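You operate a simulated robot arm through the tools that you are given. There is no shell and no other tool. Be economical: measure what you need, move in short steps, check, and stop when the job is done.

Carry out the task below with a simulated robot arm. There is one attempt and no reset: what you move stays moved.

JOB
Take the blue flanged plug on the top of the black bench and put it away on the top of the blue bench. Then put the green layer pad on the top of the long steel bench. Then put the square carton on the low shelf of the green bench. Keep to this order.

The check looks at the end state, three seconds after you hand in, the way a careful person would. Anything else that was tipped, shoved, dropped, spilled or broken makes it a failure.

ROBOT AND FRAMES
A 7-joint arm with a vacuum gripper on a trunk, on a base that drives. Base frame: it is fixed to the floor where the robot stands at the start and does not move with it; the origin is under the middle of the robot, x ahead of it, y to its left, z up; the surface under the hand at the start is at about z = 850. Readings come in mm, rad, newtons and seconds.
With the tool pointing down near the work surface it reaches from about 100 to 640 mm from the robot's upright axis, wherever it stands. Its first joint turns from -2.007 to 2.007 rad. Places, roughly: green layer pad [-7750, 7750, 750]; low shelf of the green bench [-8600, 5100, 200]; square carton [-8000, 7750, 1000]; top of the blue bench [700, 5400, 800]; top of the long steel bench [-3900, 7600, 800]. Payload 2.55 kg.
Tool frame: the origin (TCP) lies in the middle of the cups' lips, and z points out of the cups. The gripper has 1 cup of 44 mm across, covering 44 by 44 mm (tool x, y); the bellows give 20 mm. With the vacuum on, a cup seals on a smooth face that it is pressed against (1 to 4 N); it does not hold porous or soft things. The pull reaches 55 N.
Orientation is that of the tool frame in the base frame, as [roll, pitch, yaw] about the fixed x, y, z axes, in that order (R = Rz(yaw) Ry(pitch) Rx(roll)). With the cups facing straight down, the tool's x points along the base's -x, its y along +y and its z along -z.

CONTROLS
- The arm moves only by the tool arm_command. Its argument "motion" is a list of rows, each a list of 7 numbers: the shift along the tool's x, y, z in mm, then the turn, a rotation vector about the tool's x, y, z in degrees, then the vacuum: 1 switches it on, 0 off. In form: [[dx, dy, dz, wx, wy, wz, valve], ...]. A call has 1 to 8 rows; each row shifts and turns the commanded pose from where the row before left it, along the tool's axes as they then stand. Each row takes 0.2 s and may step no farther than 50 mm and 0.15 rad from the row before; otherwise, or with a gripper value out of range, the whole call is refused. Where a pose cannot be reached the arm comes as near as it can. A force on the tool above 40 N (or 10 N above the force at the start of the call, whichever is more), or a blocked arm, ends the call early, and 0.2 s more pass. The pull builds up within a second once a cup has sealed. Time passes only in rows, and 0.2 s behind the last, so rows that do not move give it time. It gives the time, the measured TCP pose, the force on the tool (base axes) and the pull of the vacuum at its end, in the units of the frame above (readings bear some noise), with the torque about the TCP (base axes, N m) and any sound that the robot's microphone picked up, and new pictures: "show" is both (left out), scene, wrist or none.
- Cameras (640 x 400 px; columns grow to the right, rows downward): "scene" is now at [0, 153.9, 1762.8]; the picture's right is [-0.37, -0.93, 0.00], its down [-0.83, 0.33, -0.45] and it looks along [0.42, -0.17, -0.89] (base axes); focal length 286 px, centre (320, 200). "wrist" rides on the gripper at [81, 6, -173] in the tool frame; the picture's right is [-0.08, 1.00, 0.00], its down [-0.89, -0.07, -0.45] and it looks along [-0.44, -0.04, 0.90] (tool axes); focal length 256 px, centre (320, 200). There is no depth. A picture from a camera that has moved, and an enlarged one, comes with that camera's place and axes in the base frame and with its lens.
- move_column(by): slides the trunk up (or, below 0, down) by that many mm; the arm and the scene camera ride with it, the base frame stays. It gives what a move gives, with no picture.
- drive_base(legs): drives the robot by 1 to 6 legs, each [ahead, left, turn to the left] in mm, mm and rad, along the robot's own axes; the way and the turn of a leg run together, so that a leg with both is an arc; at most 1500 mm and 3.142 rad a leg. The arm and the cameras ride along, it lands a little off, and it stops where it bumps. It gives what a move gives, and a new picture of the scene camera.
- turn_head(pan, tilt): turns the head with the scene camera to pan (to the left, within 2.705 rad either way) and tilt (down, from -0.506 to 1.204), counted from straight ahead of the robot. It gives what a move gives, and a new picture of the scene camera.
- close_up(camera, box): a new picture of the part [left, top, right, bottom] of that camera's present view, enlarged. It takes no simulated time.
- hand_in(): hands the job in; it is judged then, once.

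Go step by step. Nothing tells you exact positions but the pictures and the camera data: compare them with the known pose of the tool, close in by small moves and look again before you grip or let go. The budget is 165 turns and 260 pictures, counting those below and the enlarged ones. Unless the task says otherwise, let go and move clear before handing in, and close with one line.

The tools are called as name(argument=value, ...) on one line, values as JSON. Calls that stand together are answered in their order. arm_command: Moves the arm, as the interface text tells. Its arguments: {"type":"object","properties":{"motion":{"type":"array","items":{"type":"array","items":{"type":"number"}}},"show":{"type":"string","enum":["both","scene","wrist","none"]}},"required":["motion"]} The other tools are called the same way: move_column (by) slides the trunk up or down; drive_base (legs) drives the base; turn_head (pan, tilt) turns the head that bears the scene camera; close_up (camera, box) takes an enlarged picture of a part of a camera's view; hand_in () hands the job in.

At the start:

```text
t: 0.0
tool_pos: [325.2, -1.9, 1105.3]
tool_rot: [3.14, -0.001, -3.141]
wrist_force: [-0.1, 0.2, -0.2]
wrist_torque: [0.01, -0.01, 0.02]
pull: 0.0
trunk travel left (down, up): [-875.0, 115.0]
robot x, y, heading: [0.4, -0.3, 0.002]
head pan, tilt: [-0.375, 1.101]
```

scene: 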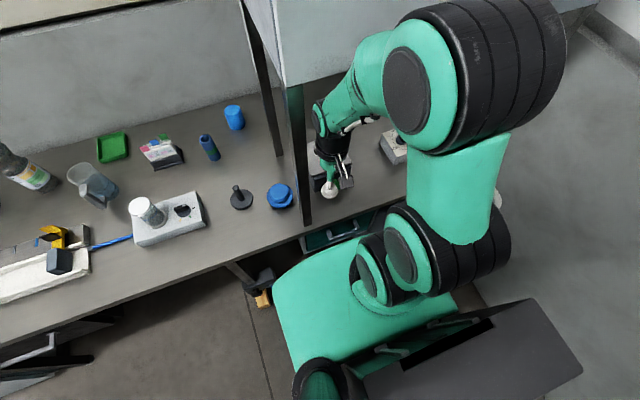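
wrist: 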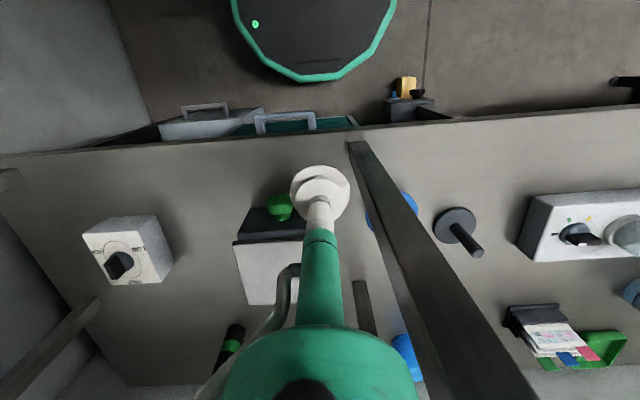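

I see a bench ahead with several small items; a blue round thing at (280,196) may be the flanged plug. I'll look closer.

close_up(camera="scene", box=[180, 90, 340, 240])

close_up(camera="wrist", box=[320, 160, 500, 290])

turn_head(pan=0, tilt=0.5)

```text
2.67 times, centred on (260, 165) of scene
camera zoom: at [0.0, 153.9, 1762.8], right [-0.37, -0.93, 0.0], down [-0.83, 0.33, -0.45], along [0.42, -0.17, -0.89], focal length 763 px, centre (480, 293)
```

zoom: 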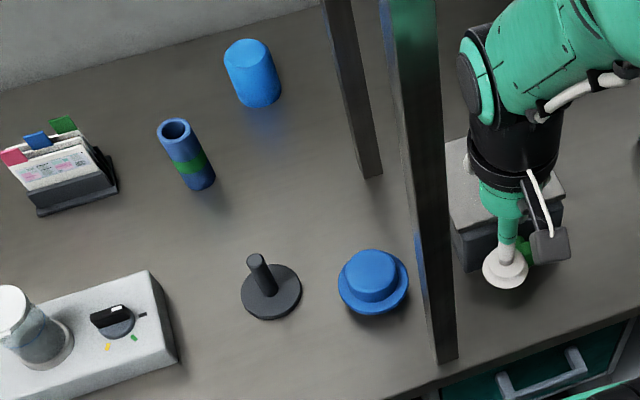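

```text
3.08 times, centred on (410, 225) of wrist
camera zoom: at [243.1, 3.9, 1277.7], right [0.08, 1.0, 0.0], down [0.89, -0.07, 0.45], along [0.44, -0.04, -0.9], focal length 788 px, centre (43, 123)
```

zoom: 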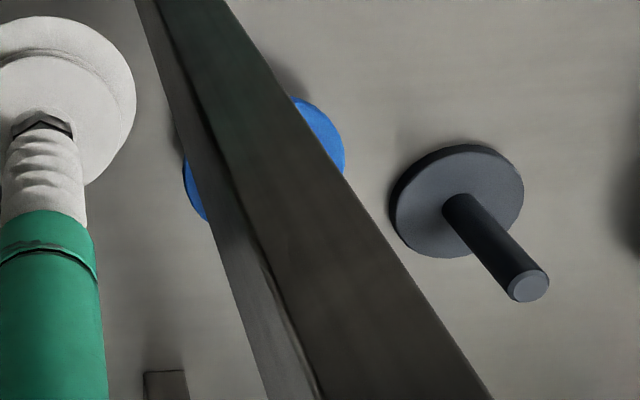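

```text
t: 1.0
tool_pos: [324.4, -1.5, 1103.2]
tool_rot: [3.142, -0.001, -3.14]
wrist_force: [-0.3, -0.7, 0.1]
wrist_torque: [-0.05, 0.01, 0.02]
pull: 0.1
trunk travel left (down, up): [-875.0, 115.0]
robot x, y, heading: [0.6, 1.1, 0.002]
head pan, tilt: [0.0, 0.499]
camera scene: at [32.4, 176.9, 1810.6], right [0.0, -1.0, 0.0], down [-0.48, 0.0, -0.88], along [0.88, 0.0, -0.48], focal length 286 px, centre (320, 200)
```

scene: 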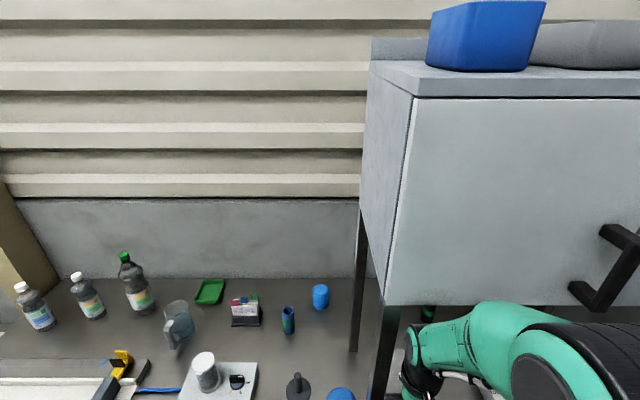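

The blue plug stands at about (504, 104, ~880), left of a cabinet post near (375, 50). I'll look round at the floor and the surroundings before driving.

turn_head(pan=0.9, tilt=1.0)

turn_head(pan=1.5, tilt=0.35)

turn_head(pan=2.6, tilt=0.35)

```text
t: 2.2
tool_pos: [324.2, -1.7, 1105.4]
tool_rot: [3.14, 0.001, 3.141]
wrist_force: [0.1, 0.3, 0.6]
wrist_torque: [0.0, 0.04, 0.01]
pull: 0.1
trunk travel left (down, up): [-875.0, 115.0]
robot x, y, heading: [-1.7, 0.4, -0.001]
head pan, tilt: [0.901, 1.0]
camera scene: at [-15.2, 231.5, 1769.6], right [0.78, -0.62, 0.0], down [-0.52, -0.66, -0.54], along [0.34, 0.42, -0.84], focal length 286 px, centre (320, 200)
```

scene: 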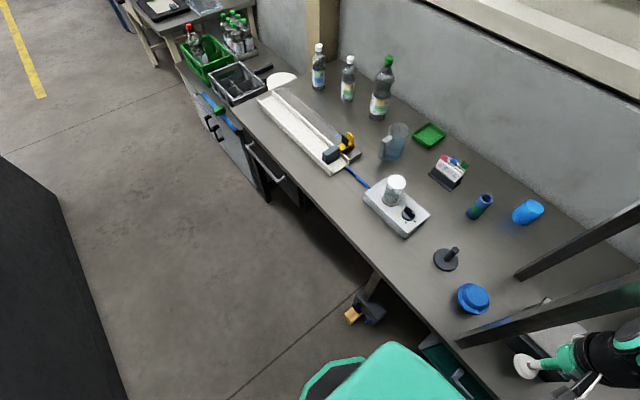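

```text
t: 3.2
tool_pos: [325.1, -2.0, 1104.8]
tool_rot: [3.141, 0.001, 3.141]
wrist_force: [0.0, 1.0, 0.2]
wrist_torque: [-0.02, 0.0, 0.04]
pull: 0.1
trunk travel left (down, up): [-875.0, 115.0]
robot x, y, heading: [0.2, -0.7, -0.004]
head pan, tilt: [1.499, 0.351]
camera scene: at [-51.8, 269.8, 1824.3], right [1.0, -0.07, 0.0], down [-0.02, -0.34, -0.94], along [0.07, 0.94, -0.34], focal length 286 px, centre (320, 200)
```

scene: 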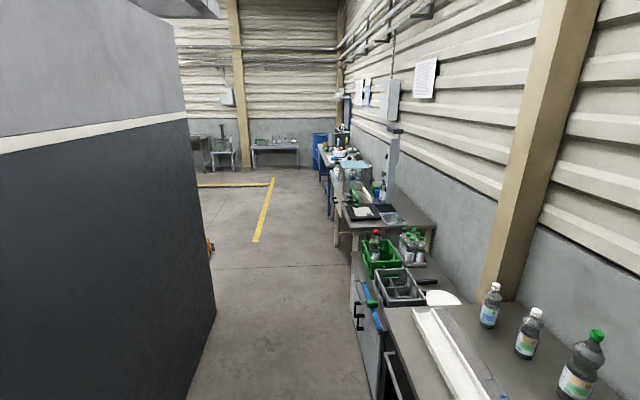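

```text
t: 4.6
tool_pos: [325.1, -1.6, 1105.2]
tool_rot: [3.141, 0.001, 3.141]
wrist_force: [1.2, -0.4, -0.1]
wrist_torque: [0.01, 0.02, -0.02]
pull: 0.0
trunk travel left (down, up): [-875.0, 115.0]
robot x, y, heading: [-0.9, 1.7, 0.001]
head pan, tilt: [2.601, 0.351]
camera scene: at [-138.4, 225.0, 1824.4], right [0.52, 0.86, 0.0], down [0.29, -0.18, -0.94], along [-0.8, 0.48, -0.34], focal length 286 px, centre (320, 200)
```

scene: 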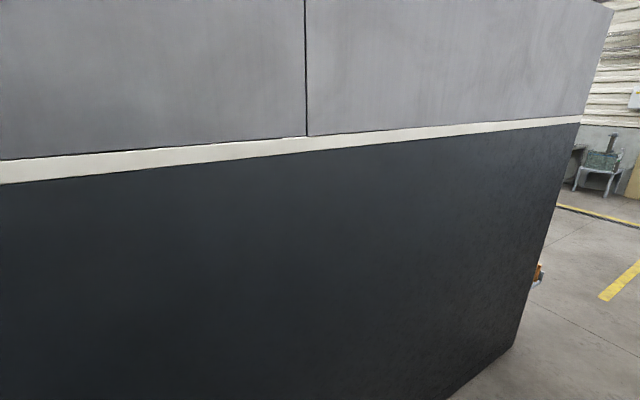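

The plug is on this dark bench; the aisle to my left runs between x≈-810 (machine) and x≈340 (bench edge). I'll retract the hand a bit, shift left so the arm goes straight past the post, and look.

arm_command(motion=[[40, 0, 0, 0, 0, 0, 0], [40, 0, 0, 0, 0, 0, 0], [20, 0, 0, 0, 0, 0, 0]], show="wrist")

drive_base(legs=[[-20, 130, 0]])

turn_head(pan=-0.2, tilt=1.0)

```text
t: 5.4
tool_pos: [245.0, -1.8, 1096.1]
tool_rot: [-3.141, -0.003, 3.14]
wrist_force: [0.3, 0.0, 0.4]
wrist_torque: [-0.01, 0.01, -0.01]
pull: 0.1
out of reach, approached as far as the arm can: row 2, 3
trunk travel left (down, up): [-875.0, 115.0]
robot x, y, heading: [2.0, 1.3, -0.0]
head pan, tilt: [2.601, 0.351]
camera wrist: at [163.8, 3.5, 1269.0], right [0.08, 1.0, 0.0], down [0.89, -0.07, 0.44], along [0.44, -0.04, -0.9], focal length 256 px, centre (320, 200)
```

wrist: 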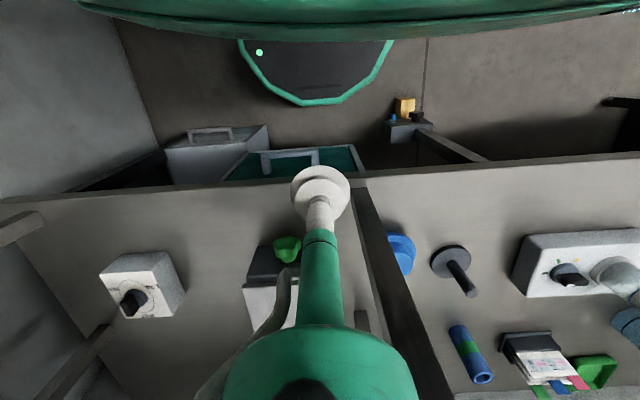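

```text
t: 6.7
tool_pos: [224.5, 129.6, 1095.4]
tool_rot: [-3.141, -0.001, -3.141]
wrist_force: [-0.3, -0.3, -0.7]
wrist_torque: [-0.05, 0.01, -0.01]
pull: 0.0
trunk travel left (down, up): [-875.0, 115.0]
robot x, y, heading: [-21.3, 127.2, -0.0]
head pan, tilt: [2.601, 0.351]
camera scene: at [-158.4, 355.4, 1824.3], right [0.51, 0.86, 0.0], down [0.29, -0.18, -0.94], along [-0.81, 0.48, -0.34], focal length 286 px, centre (320, 200)
```

scene: 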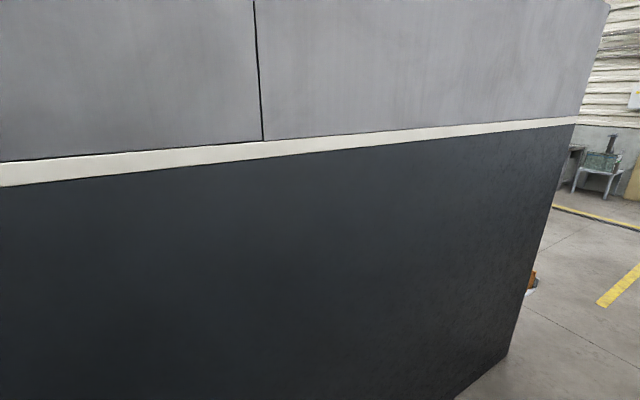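

```text
t: 9.1
tool_pos: [223.8, 127.9, 1095.7]
tool_rot: [-3.142, -0.003, 3.141]
wrist_force: [-0.3, -0.3, -0.5]
wrist_torque: [0.05, -0.02, -0.01]
pull: 0.1
trunk travel left (down, up): [-875.0, 115.0]
robot x, y, heading: [-18.0, 126.6, 0.002]
head pan, tilt: [-0.201, 1.0]
camera scene: at [-10.2, 293.2, 1769.6], right [-0.2, -0.98, 0.0], down [-0.82, 0.17, -0.54], along [0.53, -0.11, -0.84], focal length 286 px, centre (320, 200)
```

scene: 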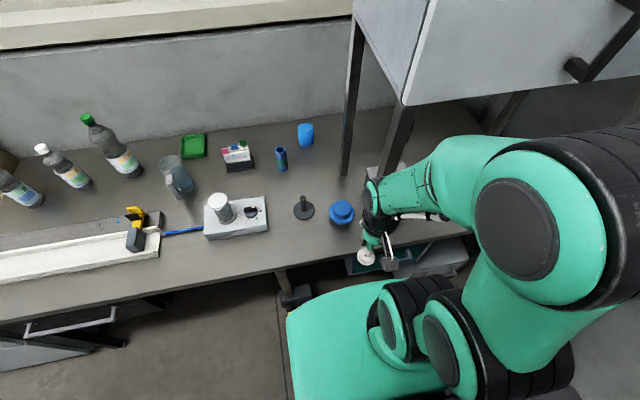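

The plug comes out at about (500, 108). I'll move a bit farther left for clearance from the post, then reach out above the plug.

drive_base(legs=[[0, 80, 0]])

arm_command(motion=[[-45, -18, 0, 0, 0, 0, 0], [-45, -18, 0, 0, 0, 0, 0], [-45, -18, 0, 0, 0, 0, 0], [-40, -18, 0, 0, 0, 0, 0]])

```text
t: 10.2
tool_pos: [225.6, 209.3, 1096.7]
tool_rot: [-3.14, -0.002, -3.141]
wrist_force: [-0.3, 0.9, 0.2]
wrist_torque: [-0.03, 0.0, 0.01]
pull: 0.1
trunk travel left (down, up): [-875.0, 115.0]
robot x, y, heading: [-18.9, 209.2, 0.001]
head pan, tilt: [-0.201, 1.0]
camera scene: at [-10.1, 374.8, 1769.5], right [-0.2, -0.98, 0.0], down [-0.82, 0.17, -0.54], along [0.53, -0.11, -0.84], focal length 286 px, centre (320, 200)
```

scene: 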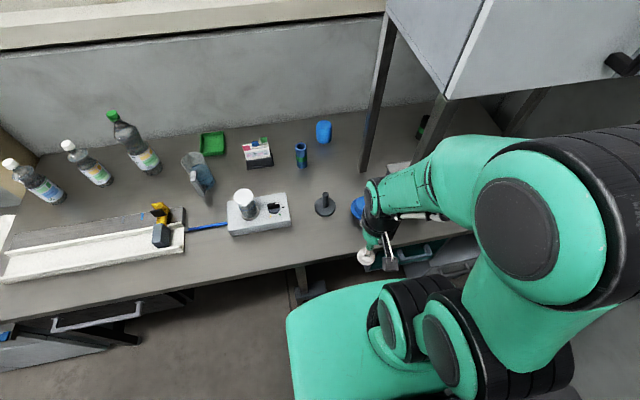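

```text
t: 11.2
tool_pos: [401.0, 135.7, 1095.1]
tool_rot: [3.142, -0.003, 3.141]
wrist_force: [-0.2, 0.3, 0.4]
wrist_torque: [0.0, 0.03, 0.01]
pull: 0.1
trunk travel left (down, up): [-875.0, 115.0]
robot x, y, heading: [-21.1, 212.0, -0.004]
head pan, tilt: [-0.201, 1.0]
camera scene: at [-8.0, 372.8, 1769.6], right [-0.2, -0.98, 0.0], down [-0.83, 0.17, -0.54], along [0.53, -0.11, -0.84], focal length 286 px, centre (320, 200)
camera wrist: at [320.6, 141.2, 1268.9], right [0.08, 1.0, 0.0], down [0.89, -0.07, 0.44], along [0.44, -0.03, -0.9], focal length 256 px, centre (320, 200)
```

scene: 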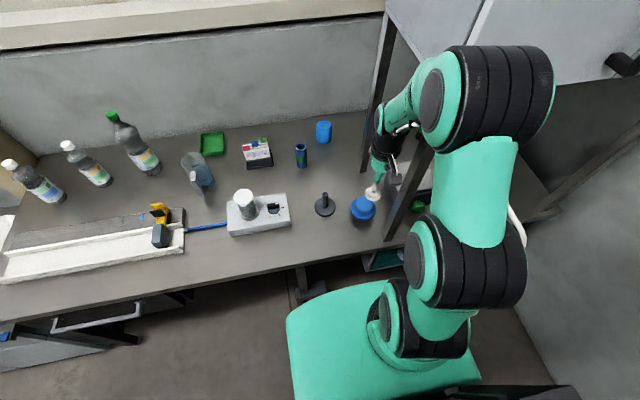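
wrist: 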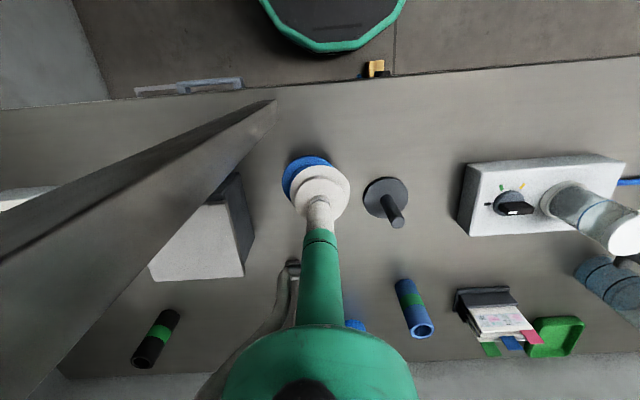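

The hand is 60 mm short of the plug. I'll lower the trunk rather than stretch the arm, then look again.

move_column(by=-120)

arm_command(motion=[[-35, -13, 0, 0, 0, 0, 0], [-35, -13, 0, 0, 0, 0, 0]])

close_up(camera="scene", box=[340, 100, 500, 260])

```text
t: 12.7
tool_pos: [399.7, 136.5, 976.5]
tool_rot: [3.141, 0.0, -3.141]
wrist_force: [0.1, -0.6, -0.1]
wrist_torque: [0.01, 0.0, -0.03]
pull: 0.0
trunk travel left (down, up): [-755.0, 235.0]
robot x, y, heading: [-20.0, 209.2, 0.003]
head pan, tilt: [-0.201, 1.0]
```

```text
t: 13.3
tool_pos: [470.9, 109.3, 976.6]
tool_rot: [3.141, -0.003, -3.14]
wrist_force: [0.1, 0.0, 0.2]
wrist_torque: [0.0, 0.02, -0.03]
pull: 0.0
trunk travel left (down, up): [-755.0, 235.0]
robot x, y, heading: [-23.0, 210.5, 0.005]
head pan, tilt: [-0.201, 1.0]
camera scene: at [-9.0, 373.1, 1649.6], right [-0.2, -0.98, 0.0], down [-0.82, 0.17, -0.54], along [0.53, -0.11, -0.84], focal length 286 px, centre (320, 200)
camera wrist: at [389.6, 115.4, 1149.2], right [0.08, 1.0, 0.0], down [0.89, -0.07, 0.44], along [0.44, -0.04, -0.9], focal length 256 px, centre (320, 200)
```

scene: 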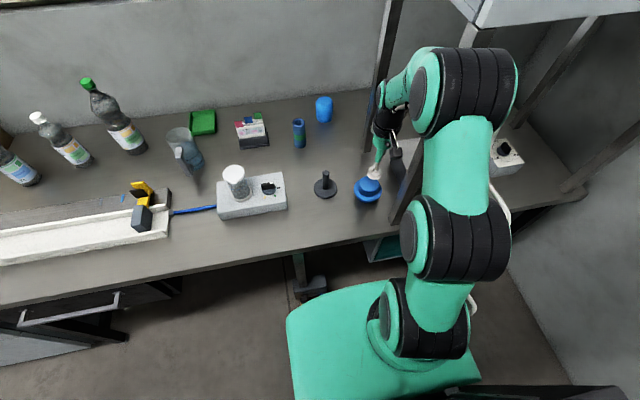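
wrist: 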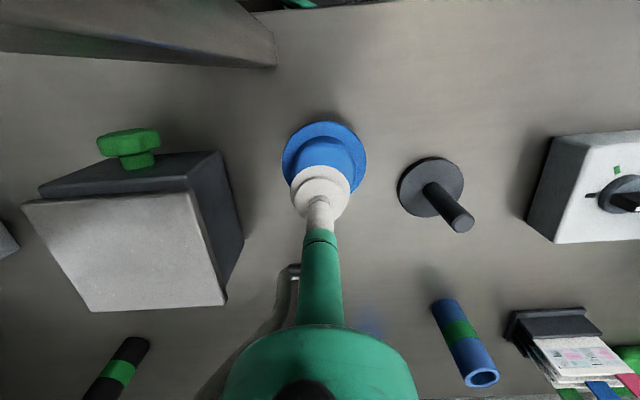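

```text
2.50 times, centred on (420, 180) of scene
camera zoom: at [-9.0, 373.1, 1649.6], right [-0.2, -0.98, 0.0], down [-0.82, 0.17, -0.54], along [0.53, -0.11, -0.84], focal length 715 px, centre (70, 250)
```

zoom: 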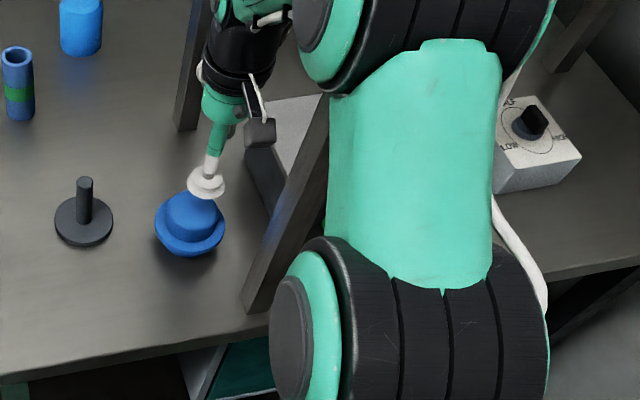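

Plug is roughly 13 mm ahead of the cup. I'll zoom the wrist view to fix its boss.

close_up(camera="wrist", box=[260, 100, 390, 220])

```text
3.33 times, centred on (325, 160) of wrist
camera zoom: at [389.6, 115.4, 1149.2], right [0.08, 1.0, 0.0], down [0.89, -0.07, 0.44], along [0.44, -0.04, -0.9], focal length 853 px, centre (303, 333)
```

zoom: 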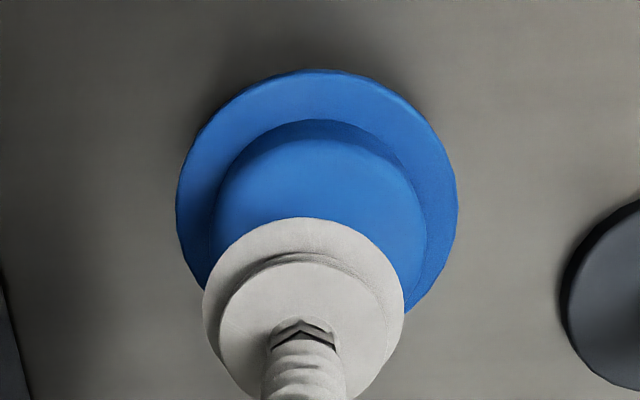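

The boss is a flat disc about 67 mm across, centred near (484, 112). I'll centre on it and come lower.

arm_command(motion=[[-13, 3, 0, 0, 0, 0, 0], [0, 0, 35, 0, 0, 0, 0], [0, 0, 25, 0, 0, 0, 0]])

```text
t: 14.1
tool_pos: [484.8, 113.3, 916.5]
tool_rot: [3.141, -0.002, 3.139]
wrist_force: [-0.4, 0.3, -0.4]
wrist_torque: [-0.03, -0.02, 0.0]
pull: 0.0
trunk travel left (down, up): [-755.0, 235.0]
robot x, y, heading: [-21.4, 209.3, -0.0]
head pan, tilt: [-0.201, 1.0]
camera scene: at [-9.3, 373.4, 1649.6], right [-0.2, -0.98, 0.0], down [-0.82, 0.17, -0.54], along [0.53, -0.11, -0.84], focal length 286 px, centre (320, 200)
camera wrist: at [402.7, 118.8, 1089.0], right [0.08, 1.0, 0.0], down [0.89, -0.07, 0.44], along [0.44, -0.04, -0.9], focal length 256 px, centre (320, 200)
```

scene: 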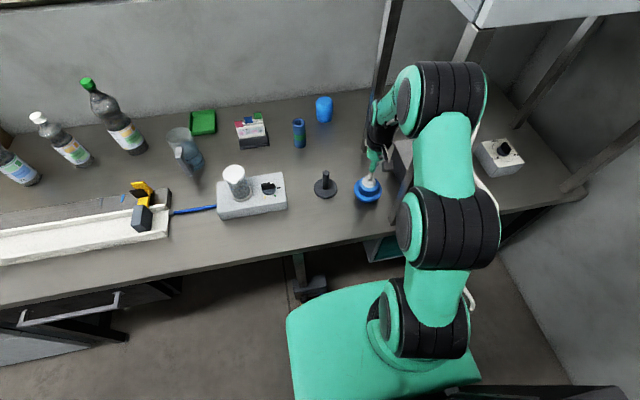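
wrist: 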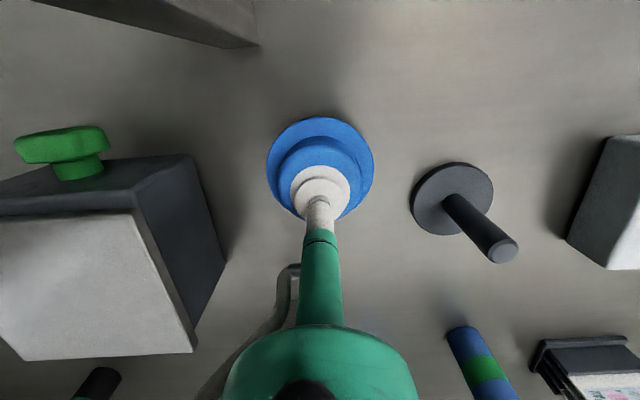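

Well centred. I'll switch the vacuum on and creep down.

arm_command(motion=[[0, 0, 10, 0, 0, 0, 1], [0, 0, 6, 0, 0, 0, 1], [0, 0, 5, 0, 0, 0, 1], [0, 0, 4, 0, 0, 0, 1], [0, 0, 0, 0, 0, 0, 1]], show="wrist")

```text
t: 14.7
tool_pos: [489.9, 112.7, 910.5]
tool_rot: [-3.139, 0.017, -3.141]
wrist_force: [-5.9, 1.7, 19.8]
wrist_torque: [0.19, 0.43, -0.01]
pull: 54.8
trunk travel left (down, up): [-755.0, 235.0]
robot x, y, heading: [-22.4, 213.1, -0.002]
head pan, tilt: [-0.201, 1.0]
stopped in row 2: the force on the tool passed its limit at 41 N (the readings are from after the stop); the commanded pose is now the measured one
camera wrist: at [405.0, 118.5, 1082.3], right [0.08, 1.0, 0.0], down [0.89, -0.07, 0.46], along [0.46, -0.04, -0.89], focal length 256 px, centre (320, 200)
```

wrist: 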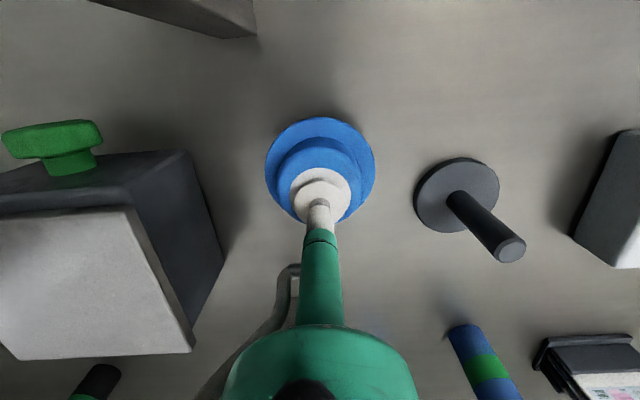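

Sealed at full pull; the boss top is at about z=912. Lifting straight up.

arm_command(motion=[[0, 0, -10, 0, 0, 0, 1], [0, 0, -30, 0, 0, 0, 1], [0, 0, -45, 0, 0, 0, 1]])

move_column(by=120)

```text
t: 15.5
tool_pos: [485.1, 112.7, 992.5]
tool_rot: [-3.141, 0.009, -3.141]
wrist_force: [0.5, -0.5, -1.4]
wrist_torque: [-0.01, 0.04, 0.03]
pull: 54.6
trunk travel left (down, up): [-755.0, 235.0]
robot x, y, heading: [-16.1, 212.1, -0.001]
head pan, tilt: [-0.201, 1.0]
camera scene: at [-11.3, 373.7, 1649.5], right [-0.2, -0.98, 0.0], down [-0.82, 0.17, -0.54], along [0.53, -0.11, -0.84], focal length 286 px, centre (320, 200)
camera wrist: at [402.7, 118.8, 1164.6], right [0.08, 1.0, 0.0], down [0.89, -0.07, 0.45], along [0.45, -0.04, -0.89], focal length 256 px, centre (320, 200)
```

scene: 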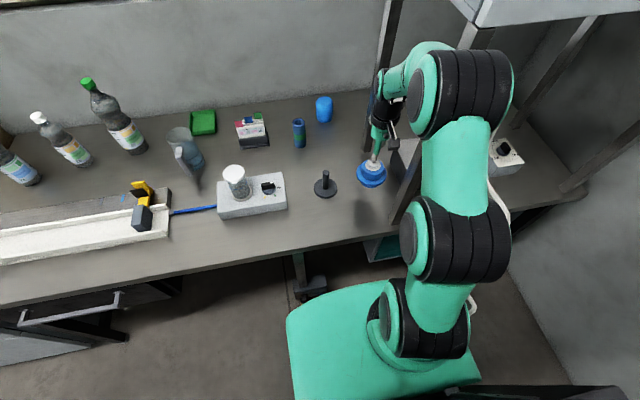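
wrist: 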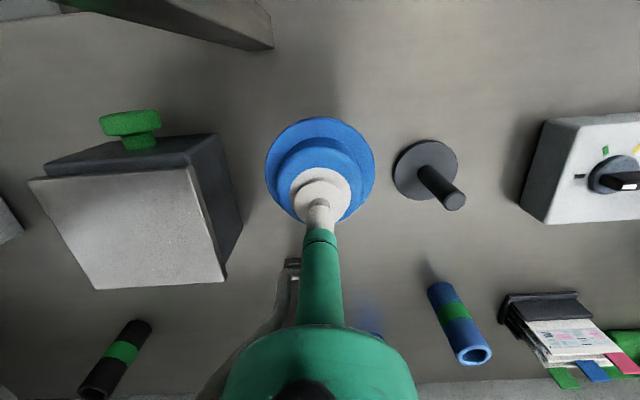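

```text
t: 17.0
tool_pos: [486.7, 113.6, 1112.7]
tool_rot: [-3.138, 0.01, 3.141]
wrist_force: [-0.2, 0.0, -1.4]
wrist_torque: [-0.01, 0.03, 0.0]
pull: 54.8
trunk travel left (down, up): [-875.0, 115.0]
robot x, y, heading: [-16.9, 211.1, -0.003]
head pan, tilt: [-0.201, 1.0]
```

Plug held. I'll retract along the same way, back out of the bench, and look down the aisle.

arm_command(motion=[[42, 16, 0, 0, 0, 0, 1], [42, 16, 0, 0, 0, 0, 1], [42, 16, 0, 0, 0, 0, 1], [42, 16, 0, 0, 0, 0, 1], [42, 16, 0, 0, 0, 0, 1], [35, 16, 0, 0, 0, 0, 1]], show="wrist")

drive_base(legs=[[-220, 0, 0]])

turn_head(pan=1.5, tilt=0.3)

```text
t: 18.4
tool_pos: [241.7, 207.5, 1110.7]
tool_rot: [-3.139, 0.012, 3.141]
wrist_force: [-0.4, 0.1, -2.9]
wrist_torque: [-0.01, 0.03, -0.02]
pull: 54.6
trunk travel left (down, up): [-875.0, 115.0]
robot x, y, heading: [-18.3, 208.9, 0.006]
head pan, tilt: [-0.201, 1.0]
camera wrist: at [157.9, 214.2, 1282.2], right [0.08, 1.0, 0.0], down [0.89, -0.07, 0.46], along [0.45, -0.04, -0.89], focal length 256 px, centre (320, 200)
```

wrist: 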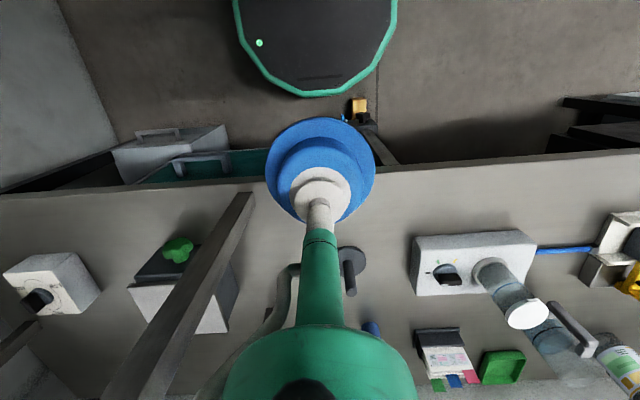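

```text
t: 20.1
tool_pos: [23.1, 208.5, 1109.8]
tool_rot: [-3.137, 0.009, 3.14]
wrist_force: [-0.3, -0.6, -0.7]
wrist_torque: [0.02, 0.03, 0.01]
pull: 54.6
trunk travel left (down, up): [-875.0, 115.0]
robot x, y, heading: [-239.1, 208.1, -0.002]
head pan, tilt: [-0.201, 1.0]
camera scene: at [-230.3, 373.7, 1769.6], right [-0.2, -0.98, 0.0], down [-0.82, 0.17, -0.54], along [0.53, -0.11, -0.84], focal length 286 px, centre (320, 200)
```

scene: 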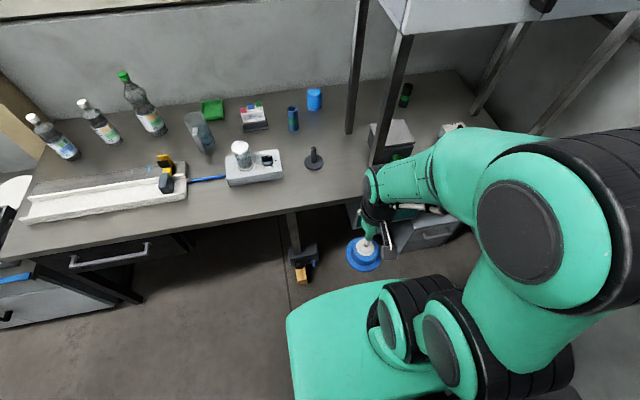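

```text
t: 21.8
tool_pos: [24.1, 207.6, 1111.0]
tool_rot: [-3.138, 0.011, 3.141]
wrist_force: [-0.1, -0.5, -1.2]
wrist_torque: [0.0, 0.05, 0.0]
pull: 54.7
trunk travel left (down, up): [-875.0, 115.0]
robot x, y, heading: [-241.2, 211.2, 0.002]
head pan, tilt: [1.499, 0.3]
camera scene: at [-291.2, 480.7, 1829.1], right [1.0, -0.07, 0.0], down [-0.02, -0.3, -0.96], along [0.07, 0.95, -0.3], focal length 286 px, centre (320, 200)
```

scene: 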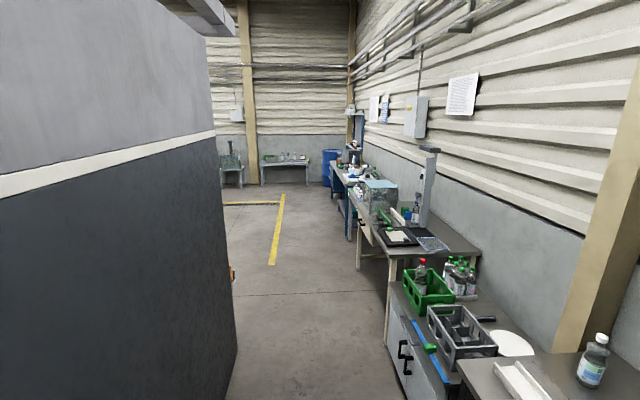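

The way along the benches is clear. I'll strafe left toward the blue bench and look.

drive_base(legs=[[-40, 1500, 0], [0, 1500, 0]])

```text
refused: leg 1 is longer than a leg can be; nothing moved
```

The first leg was slightly too long; I'll shorten it.

drive_base(legs=[[-40, 1490, 0], [0, 1490, 0]])

```text
t: 36.0
tool_pos: [-56.2, 3165.6, 1110.2]
tool_rot: [-3.139, 0.012, -3.126]
wrist_force: [0.2, -0.2, -0.9]
wrist_torque: [-0.02, 0.02, -0.02]
pull: 54.6
trunk travel left (down, up): [-875.0, 115.0]
robot x, y, heading: [-318.8, 3160.3, 0.019]
head pan, tilt: [1.499, 0.3]
camera scene: at [-376.2, 3432.5, 1829.1], right [1.0, -0.05, 0.0], down [-0.02, -0.3, -0.96], along [0.05, 0.95, -0.3], focal length 286 px, centre (320, 200)
```

scene: 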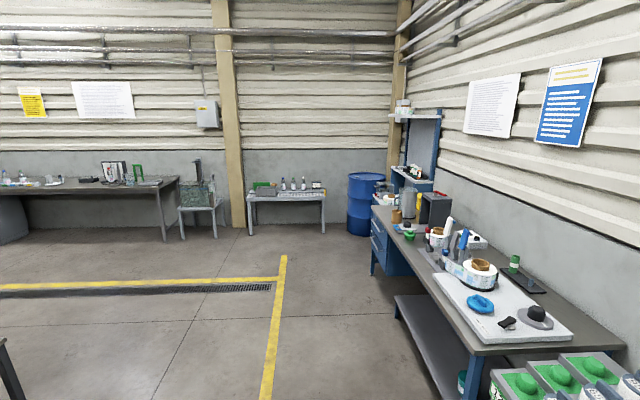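

The blue bench front edge is at x≈365, from y≈4390 to 6400. I'll drive alongside its middle and look at the free top.

drive_base(legs=[[100, 1100, -0.02], [100, 1000, 0]])

turn_head(pan=0, tilt=0.7)

```text
t: 46.5
tool_pos: [128.1, 5268.6, 1109.4]
tool_rot: [-3.136, 0.011, -3.137]
wrist_force: [0.3, -0.2, -0.6]
wrist_torque: [-0.02, -0.01, 0.02]
pull: 55.1
trunk travel left (down, up): [-875.0, 115.0]
robot x, y, heading: [-135.8, 5270.8, 0.007]
head pan, tilt: [1.499, 0.3]
camera scene: at [-187.8, 5540.3, 1829.1], right [1.0, -0.07, 0.0], down [-0.02, -0.3, -0.96], along [0.06, 0.95, -0.3], focal length 286 px, centre (320, 200)
```

scene: 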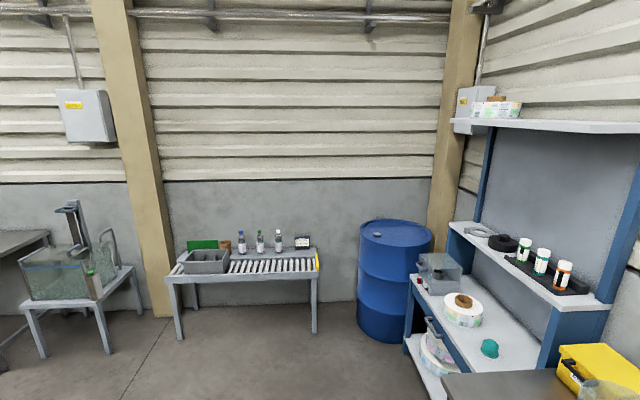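

```text
t: 48.1
tool_pos: [127.8, 5269.0, 1110.5]
tool_rot: [-3.138, 0.011, -3.135]
wrist_force: [-0.3, -0.6, -0.5]
wrist_torque: [0.02, -0.03, -0.03]
pull: 55.1
trunk travel left (down, up): [-875.0, 115.0]
robot x, y, heading: [-133.6, 5270.1, -0.0]
head pan, tilt: [0.0, 0.7]
camera scene: at [-109.1, 5447.4, 1793.0], right [0.01, -1.0, 0.0], down [-0.64, 0.0, -0.77], along [0.77, 0.0, -0.64], focal length 286 px, centre (320, 200)
```

scene: 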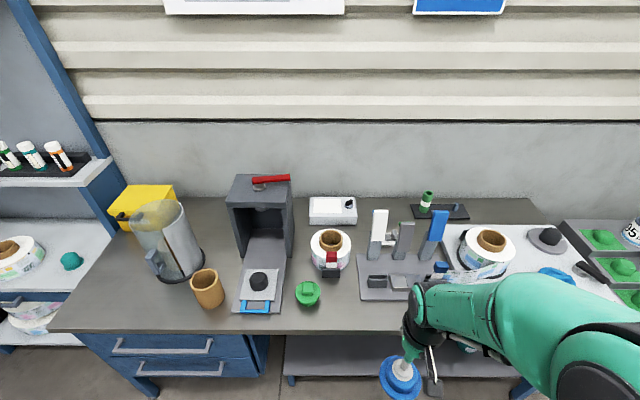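

This is the blue bench. The free spot with the most room is at its left front, near (480, 6200); I'll drive there.

drive_base(legs=[[100, 910, 0]])

turn_head(pan=-0.1, tilt=1.0)

```text
t: 52.9
tool_pos: [216.4, 6183.4, 1110.3]
tool_rot: [-3.138, 0.011, -3.122]
wrist_force: [0.1, 0.6, -2.1]
wrist_torque: [-0.04, 0.02, 0.02]
pull: 54.5
trunk travel left (down, up): [-875.0, 115.0]
robot x, y, heading: [-46.2, 6178.5, 0.028]
head pan, tilt: [0.0, 0.7]
camera scene: at [-24.5, 6358.1, 1793.0], right [0.02, -1.0, 0.0], down [-0.64, -0.01, -0.77], along [0.76, 0.02, -0.64], focal length 286 px, centre (320, 200)
```

scene: 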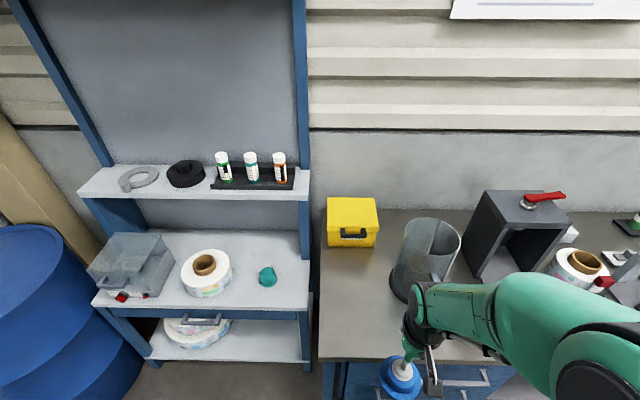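

```text
t: 53.7
tool_pos: [215.4, 6183.1, 1109.7]
tool_rot: [-3.138, 0.009, -3.12]
wrist_force: [-0.6, -0.4, -1.5]
wrist_torque: [0.01, 0.0, 0.0]
pull: 54.4
trunk travel left (down, up): [-875.0, 115.0]
robot x, y, heading: [-47.9, 6178.9, 0.018]
head pan, tilt: [-0.099, 1.0]
camera scene: at [-40.0, 6350.4, 1769.7], right [-0.08, -1.0, 0.0], down [-0.84, 0.07, -0.54], along [0.54, -0.04, -0.84], focal length 286 px, centre (320, 200)
```

scene: 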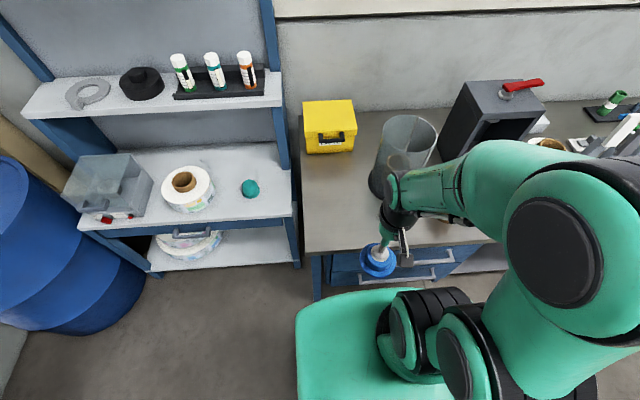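

Free spot confirmed at about (490, 6220). I'll move up a bit and extend over it.

drive_base(legs=[[60, 35, -0.02]])

arm_command(motion=[[-45, 0, 0, 0, 0, 0, 1], [-45, 0, 0, 0, 0, 0, 1], [-45, 0, 0, 0, 0, 0, 1], [-45, 0, 0, 0, 0, 0, 1], [-20, 0, 0, 0, 0, 0, 1]])

```text
t: 54.8
tool_pos: [275.5, 6214.2, 1110.3]
tool_rot: [-3.138, 0.007, -3.142]
wrist_force: [0.0, 0.8, -1.0]
wrist_torque: [0.01, 0.04, 0.04]
pull: 54.7
trunk travel left (down, up): [-875.0, 115.0]
robot x, y, heading: [10.5, 6216.6, -0.003]
head pan, tilt: [-0.099, 1.0]
camera scene: at [23.7, 6386.5, 1769.5], right [-0.1, -1.0, 0.0], down [-0.84, 0.08, -0.54], along [0.54, -0.05, -0.84], focal length 286 px, centre (320, 200)
```

scene: 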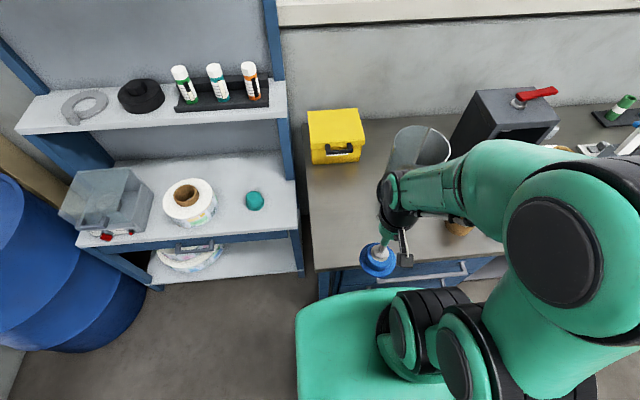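

```text
t: 56.0
tool_pos: [474.8, 6214.8, 1112.5]
tool_rot: [-3.136, 0.008, -3.139]
wrist_force: [-0.3, -0.4, -0.5]
wrist_torque: [0.0, 0.01, 0.02]
pull: 54.8
trunk travel left (down, up): [-875.0, 115.0]
robot x, y, heading: [9.5, 6216.7, 0.001]
head pan, tilt: [-0.099, 1.0]
camera scene: at [22.3, 6385.6, 1769.6], right [-0.1, -1.0, 0.0], down [-0.84, 0.08, -0.54], along [0.54, -0.05, -0.84], focal length 286 px, centre (320, 200)
camera wrist: at [391.4, 6219.8, 1284.4], right [0.08, 1.0, 0.0], down [0.89, -0.07, 0.45], along [0.45, -0.04, -0.89], focal length 256 px, centre (320, 200)
```

scene: 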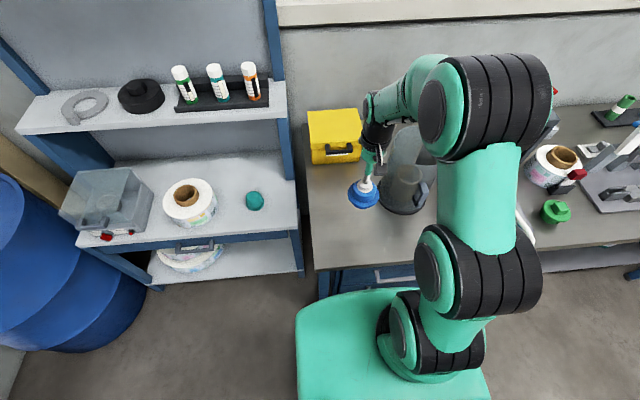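
wrist: 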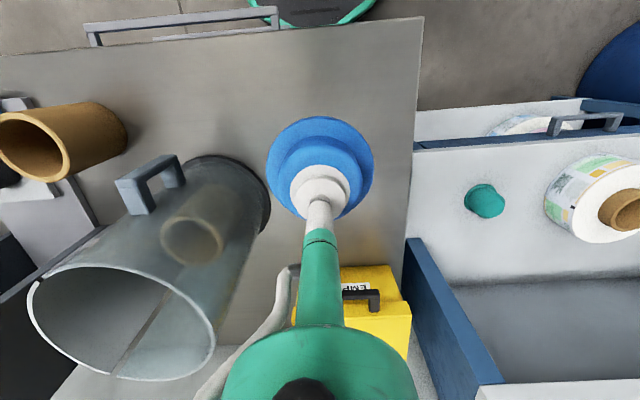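

Good clearance all round. Lower the trunk until the plug is just above the bench.

move_column(by=-215)

arm_command(motion=[[0, 0, 5, 0, 0, 0, 1]])

```text
t: 58.0
tool_pos: [482.1, 6212.9, 910.0]
tool_rot: [-3.139, 0.033, -3.141]
wrist_force: [-3.0, 1.6, 15.7]
wrist_torque: [0.11, 0.35, 0.04]
pull: 55.2
trunk travel left (down, up): [-664.0, 326.0]
robot x, y, heading: [12.0, 6219.3, 0.001]
head pan, tilt: [-0.099, 1.0]
stopped: the force on the tool passed its limit at 41 N (the readings are from after the stop); the commanded pose is now the measured one
```

```text
t: 58.5
tool_pos: [482.5, 6214.4, 909.5]
tool_rot: [-3.139, 0.042, -3.14]
wrist_force: [-6.4, 0.1, 36.7]
wrist_torque: [0.12, 0.49, -0.03]
pull: 54.8
trunk travel left (down, up): [-664.0, 326.0]
robot x, y, heading: [8.7, 6215.3, -0.0]
head pan, tilt: [-0.099, 1.0]
camera scene: at [17.2, 6385.6, 1559.5], right [-0.1, -1.0, 0.0], down [-0.84, 0.08, -0.54], along [0.54, -0.05, -0.84], focal length 286 px, centre (320, 200)
camera wrist: at [393.2, 6219.6, 1077.9], right [0.08, 1.0, 0.0], down [0.87, -0.07, 0.48], along [0.48, -0.04, -0.88], focal length 256 px, centre (320, 200)
```

scene: 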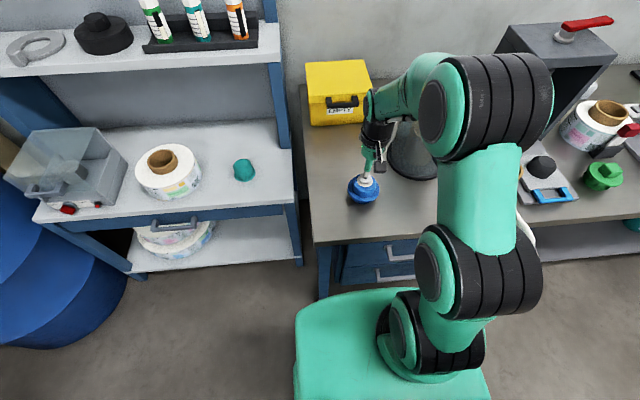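
wrist: 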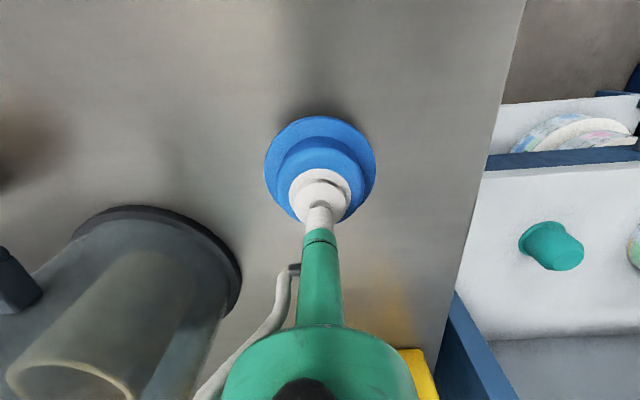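

The bench top is actually near z=850, and the plug stands on it. I'll release and rise.

arm_command(motion=[[0, 0, -5, 0, 0, 0, 0], [0, 0, 0, 0, 0, 0, 0], [0, 0, 0, 0, 0, 0, 0], [0, 0, 0, 0, 0, 0, 0], [0, 0, -20, 0, 0, 0, 0], [0, 0, -40, 0, 0, 0, 0]])

```text
t: 59.9
tool_pos: [479.7, 6213.7, 968.6]
tool_rot: [-3.138, 0.029, -3.141]
wrist_force: [-0.5, 0.7, 0.9]
wrist_torque: [0.01, -0.01, 0.04]
pull: 0.1
trunk travel left (down, up): [-664.0, 326.0]
robot x, y, heading: [13.4, 6213.4, -0.004]
head pan, tilt: [-0.099, 1.0]
camera scene: at [21.5, 6385.7, 1559.0], right [-0.1, -1.0, 0.0], down [-0.84, 0.08, -0.54], along [0.54, -0.05, -0.84], focal length 286 px, centre (320, 200)
camera wrist: at [392.1, 6220.5, 1138.7], right [0.08, 1.0, 0.0], down [0.88, -0.07, 0.47], along [0.47, -0.04, -0.88], focal length 256 px, centre (320, 200)
```

scene: 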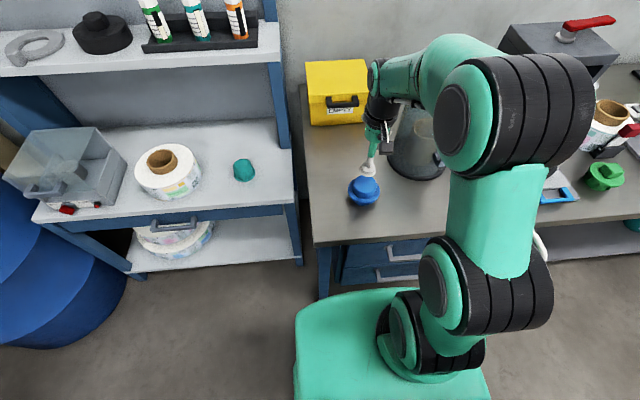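
wrist: 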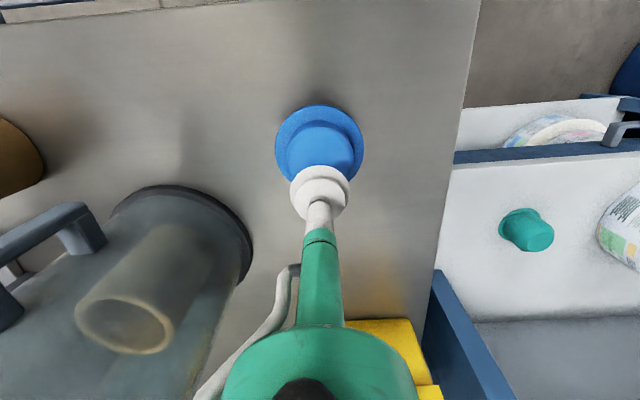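

The plug stands on the blue bench. I'll raise, level the tool, retract, back off, and look toward the west side.

arm_command(motion=[[0, 0, -40, 0, 1.7, 0, 0], [0, 0, -40, 0, 0, 0, 0], [45, 0, 0, 0, 0, 0, 0], [45, 0, 0, 0, 0, 0, 0], [45, 0, 0, 0, 0, 0, 0], [45, 0, 0, 0, 0, 0, 0], [30, 0, 0, 0, 0, 0, 0]], show="none")

drive_base(legs=[[-350, 0, 0], [0, 0, 1.57]])

turn_head(pan=1.3, tilt=0.3)

```text
t: 61.5
tool_pos: [277.5, 6213.5, 983.3]
tool_rot: [-3.137, -0.003, -3.139]
wrist_force: [0.9, 0.1, -0.1]
wrist_torque: [0.01, 0.05, 0.01]
pull: 0.0
out of reach, approached as far as the arm can: row 1, 2, 7
trunk travel left (down, up): [-664.0, 326.0]
robot x, y, heading: [13.6, 6212.5, 0.002]
head pan, tilt: [-0.099, 1.0]
```

```text
t: 67.6
tool_pos: [-337.7, 6480.0, 983.0]
tool_rot: [-3.137, -0.003, -1.556]
wrist_force: [-0.1, 0.8, -1.0]
wrist_torque: [0.03, 0.02, 0.02]
pull: 0.1
trunk travel left (down, up): [-664.0, 326.0]
robot x, y, heading: [-335.5, 6215.1, 1.588]
head pan, tilt: [-0.099, 1.0]
camera scene: at [-503.9, 6221.5, 1559.0], right [1.0, -0.08, 0.0], down [-0.07, -0.84, -0.54], along [0.04, 0.54, -0.84], focal length 286 px, centre (320, 200)
```

scene: 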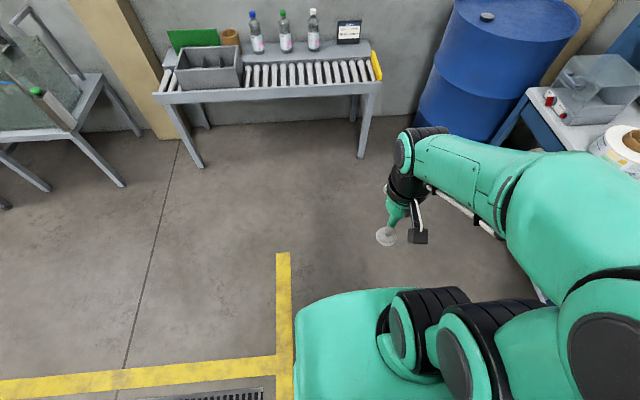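

```text
t: 69.1
tool_pos: [-337.7, 6480.2, 984.5]
tool_rot: [-3.137, -0.003, -1.554]
wrist_force: [0.2, 0.1, 0.9]
wrist_torque: [0.0, 0.0, -0.02]
pull: 0.1
trunk travel left (down, up): [-664.0, 326.0]
robot x, y, heading: [-336.4, 6215.4, 1.587]
head pan, tilt: [1.3, 0.3]
camera scene: at [-600.1, 6175.7, 1618.5], right [0.25, 0.97, 0.0], down [0.29, -0.07, -0.96], along [-0.92, 0.24, -0.3], focal length 286 px, centre (320, 200)
```

scene: 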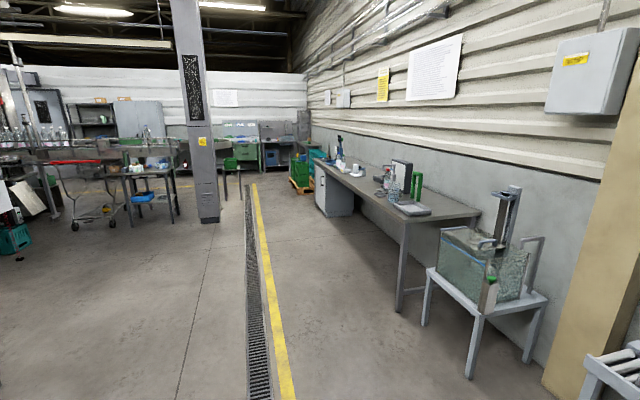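

The way west along y≈6250 is open (pillar at about (-5240, 5500), long bench front at y≈7350). I'll drive along it.

drive_base(legs=[[50, 1495, -0.016], [0, 1500, 0], [0, 1300, 0]])

```text
t: 89.7
tool_pos: [-4629.9, 6491.9, 984.1]
tool_rot: [-3.137, -0.004, -1.559]
wrist_force: [0.4, -0.3, 0.0]
wrist_torque: [-0.02, -0.02, -0.01]
pull: 0.0
trunk travel left (down, up): [-664.0, 326.0]
robot x, y, heading: [-4628.2, 6226.7, 1.579]
head pan, tilt: [1.3, 0.3]
camera scene: at [-4893.2, 6187.5, 1618.4], right [0.25, 0.97, 0.0], down [0.29, -0.08, -0.96], along [-0.92, 0.24, -0.3], focal length 286 px, centre (320, 200)
```

scene: 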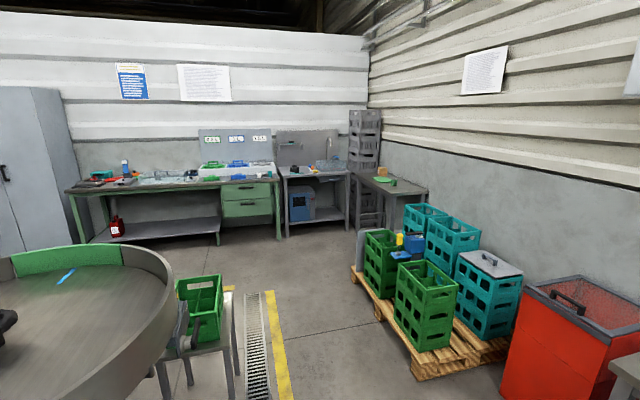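

I can see the corner table with the green pad and carton at (382,178), the green-framed bench left of it, a pallet (y>7080) and a crate table (y<6005). I'll pass down the middle of that corridor.

drive_base(legs=[[310, 0, 0], [0, 1500, 0], [0, 900, 0]])

```text
t: 103.1
tool_pos: [-7038.1, 6735.2, 983.9]
tool_rot: [-3.137, -0.003, -1.538]
wrist_force: [-0.6, 0.2, 0.8]
wrist_torque: [-0.01, -0.03, -0.04]
pull: 0.0
trunk travel left (down, up): [-664.0, 326.0]
robot x, y, heading: [-7030.9, 6467.2, 1.61]
head pan, tilt: [1.3, 0.3]
camera scene: at [-7295.8, 6424.8, 1618.4], right [0.23, 0.97, 0.0], down [0.29, -0.07, -0.96], along [-0.93, 0.22, -0.3], focal length 286 px, centre (320, 200)
```

scene: 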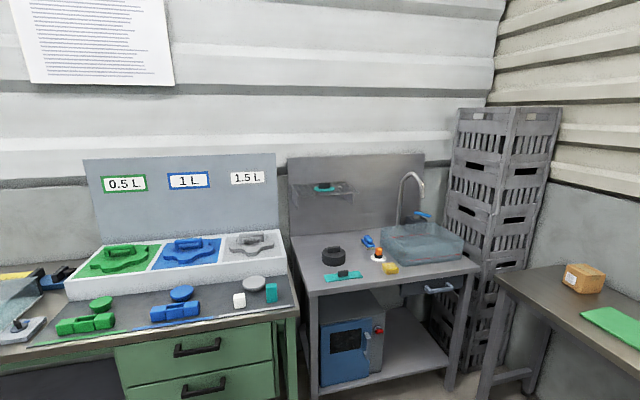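

Now I'll look toward the corner table.

turn_head(pan=0.45, tilt=0.55)

```text
t: 104.3
tool_pos: [-7037.9, 6734.8, 984.6]
tool_rot: [-3.138, -0.004, -1.538]
wrist_force: [0.4, 0.2, 0.2]
wrist_torque: [0.0, -0.03, -0.02]
pull: 0.0
trunk travel left (down, up): [-664.0, 326.0]
robot x, y, heading: [-7031.4, 6471.1, 1.607]
head pan, tilt: [0.45, 0.55]
camera scene: at [-7246.4, 6482.3, 1595.5], right [0.88, 0.47, 0.0], down [0.24, -0.46, -0.85], along [-0.4, 0.75, -0.52], focal length 286 px, centre (320, 200)
```

scene: 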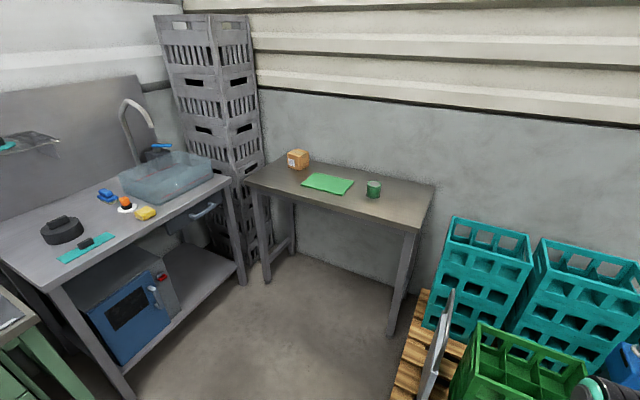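

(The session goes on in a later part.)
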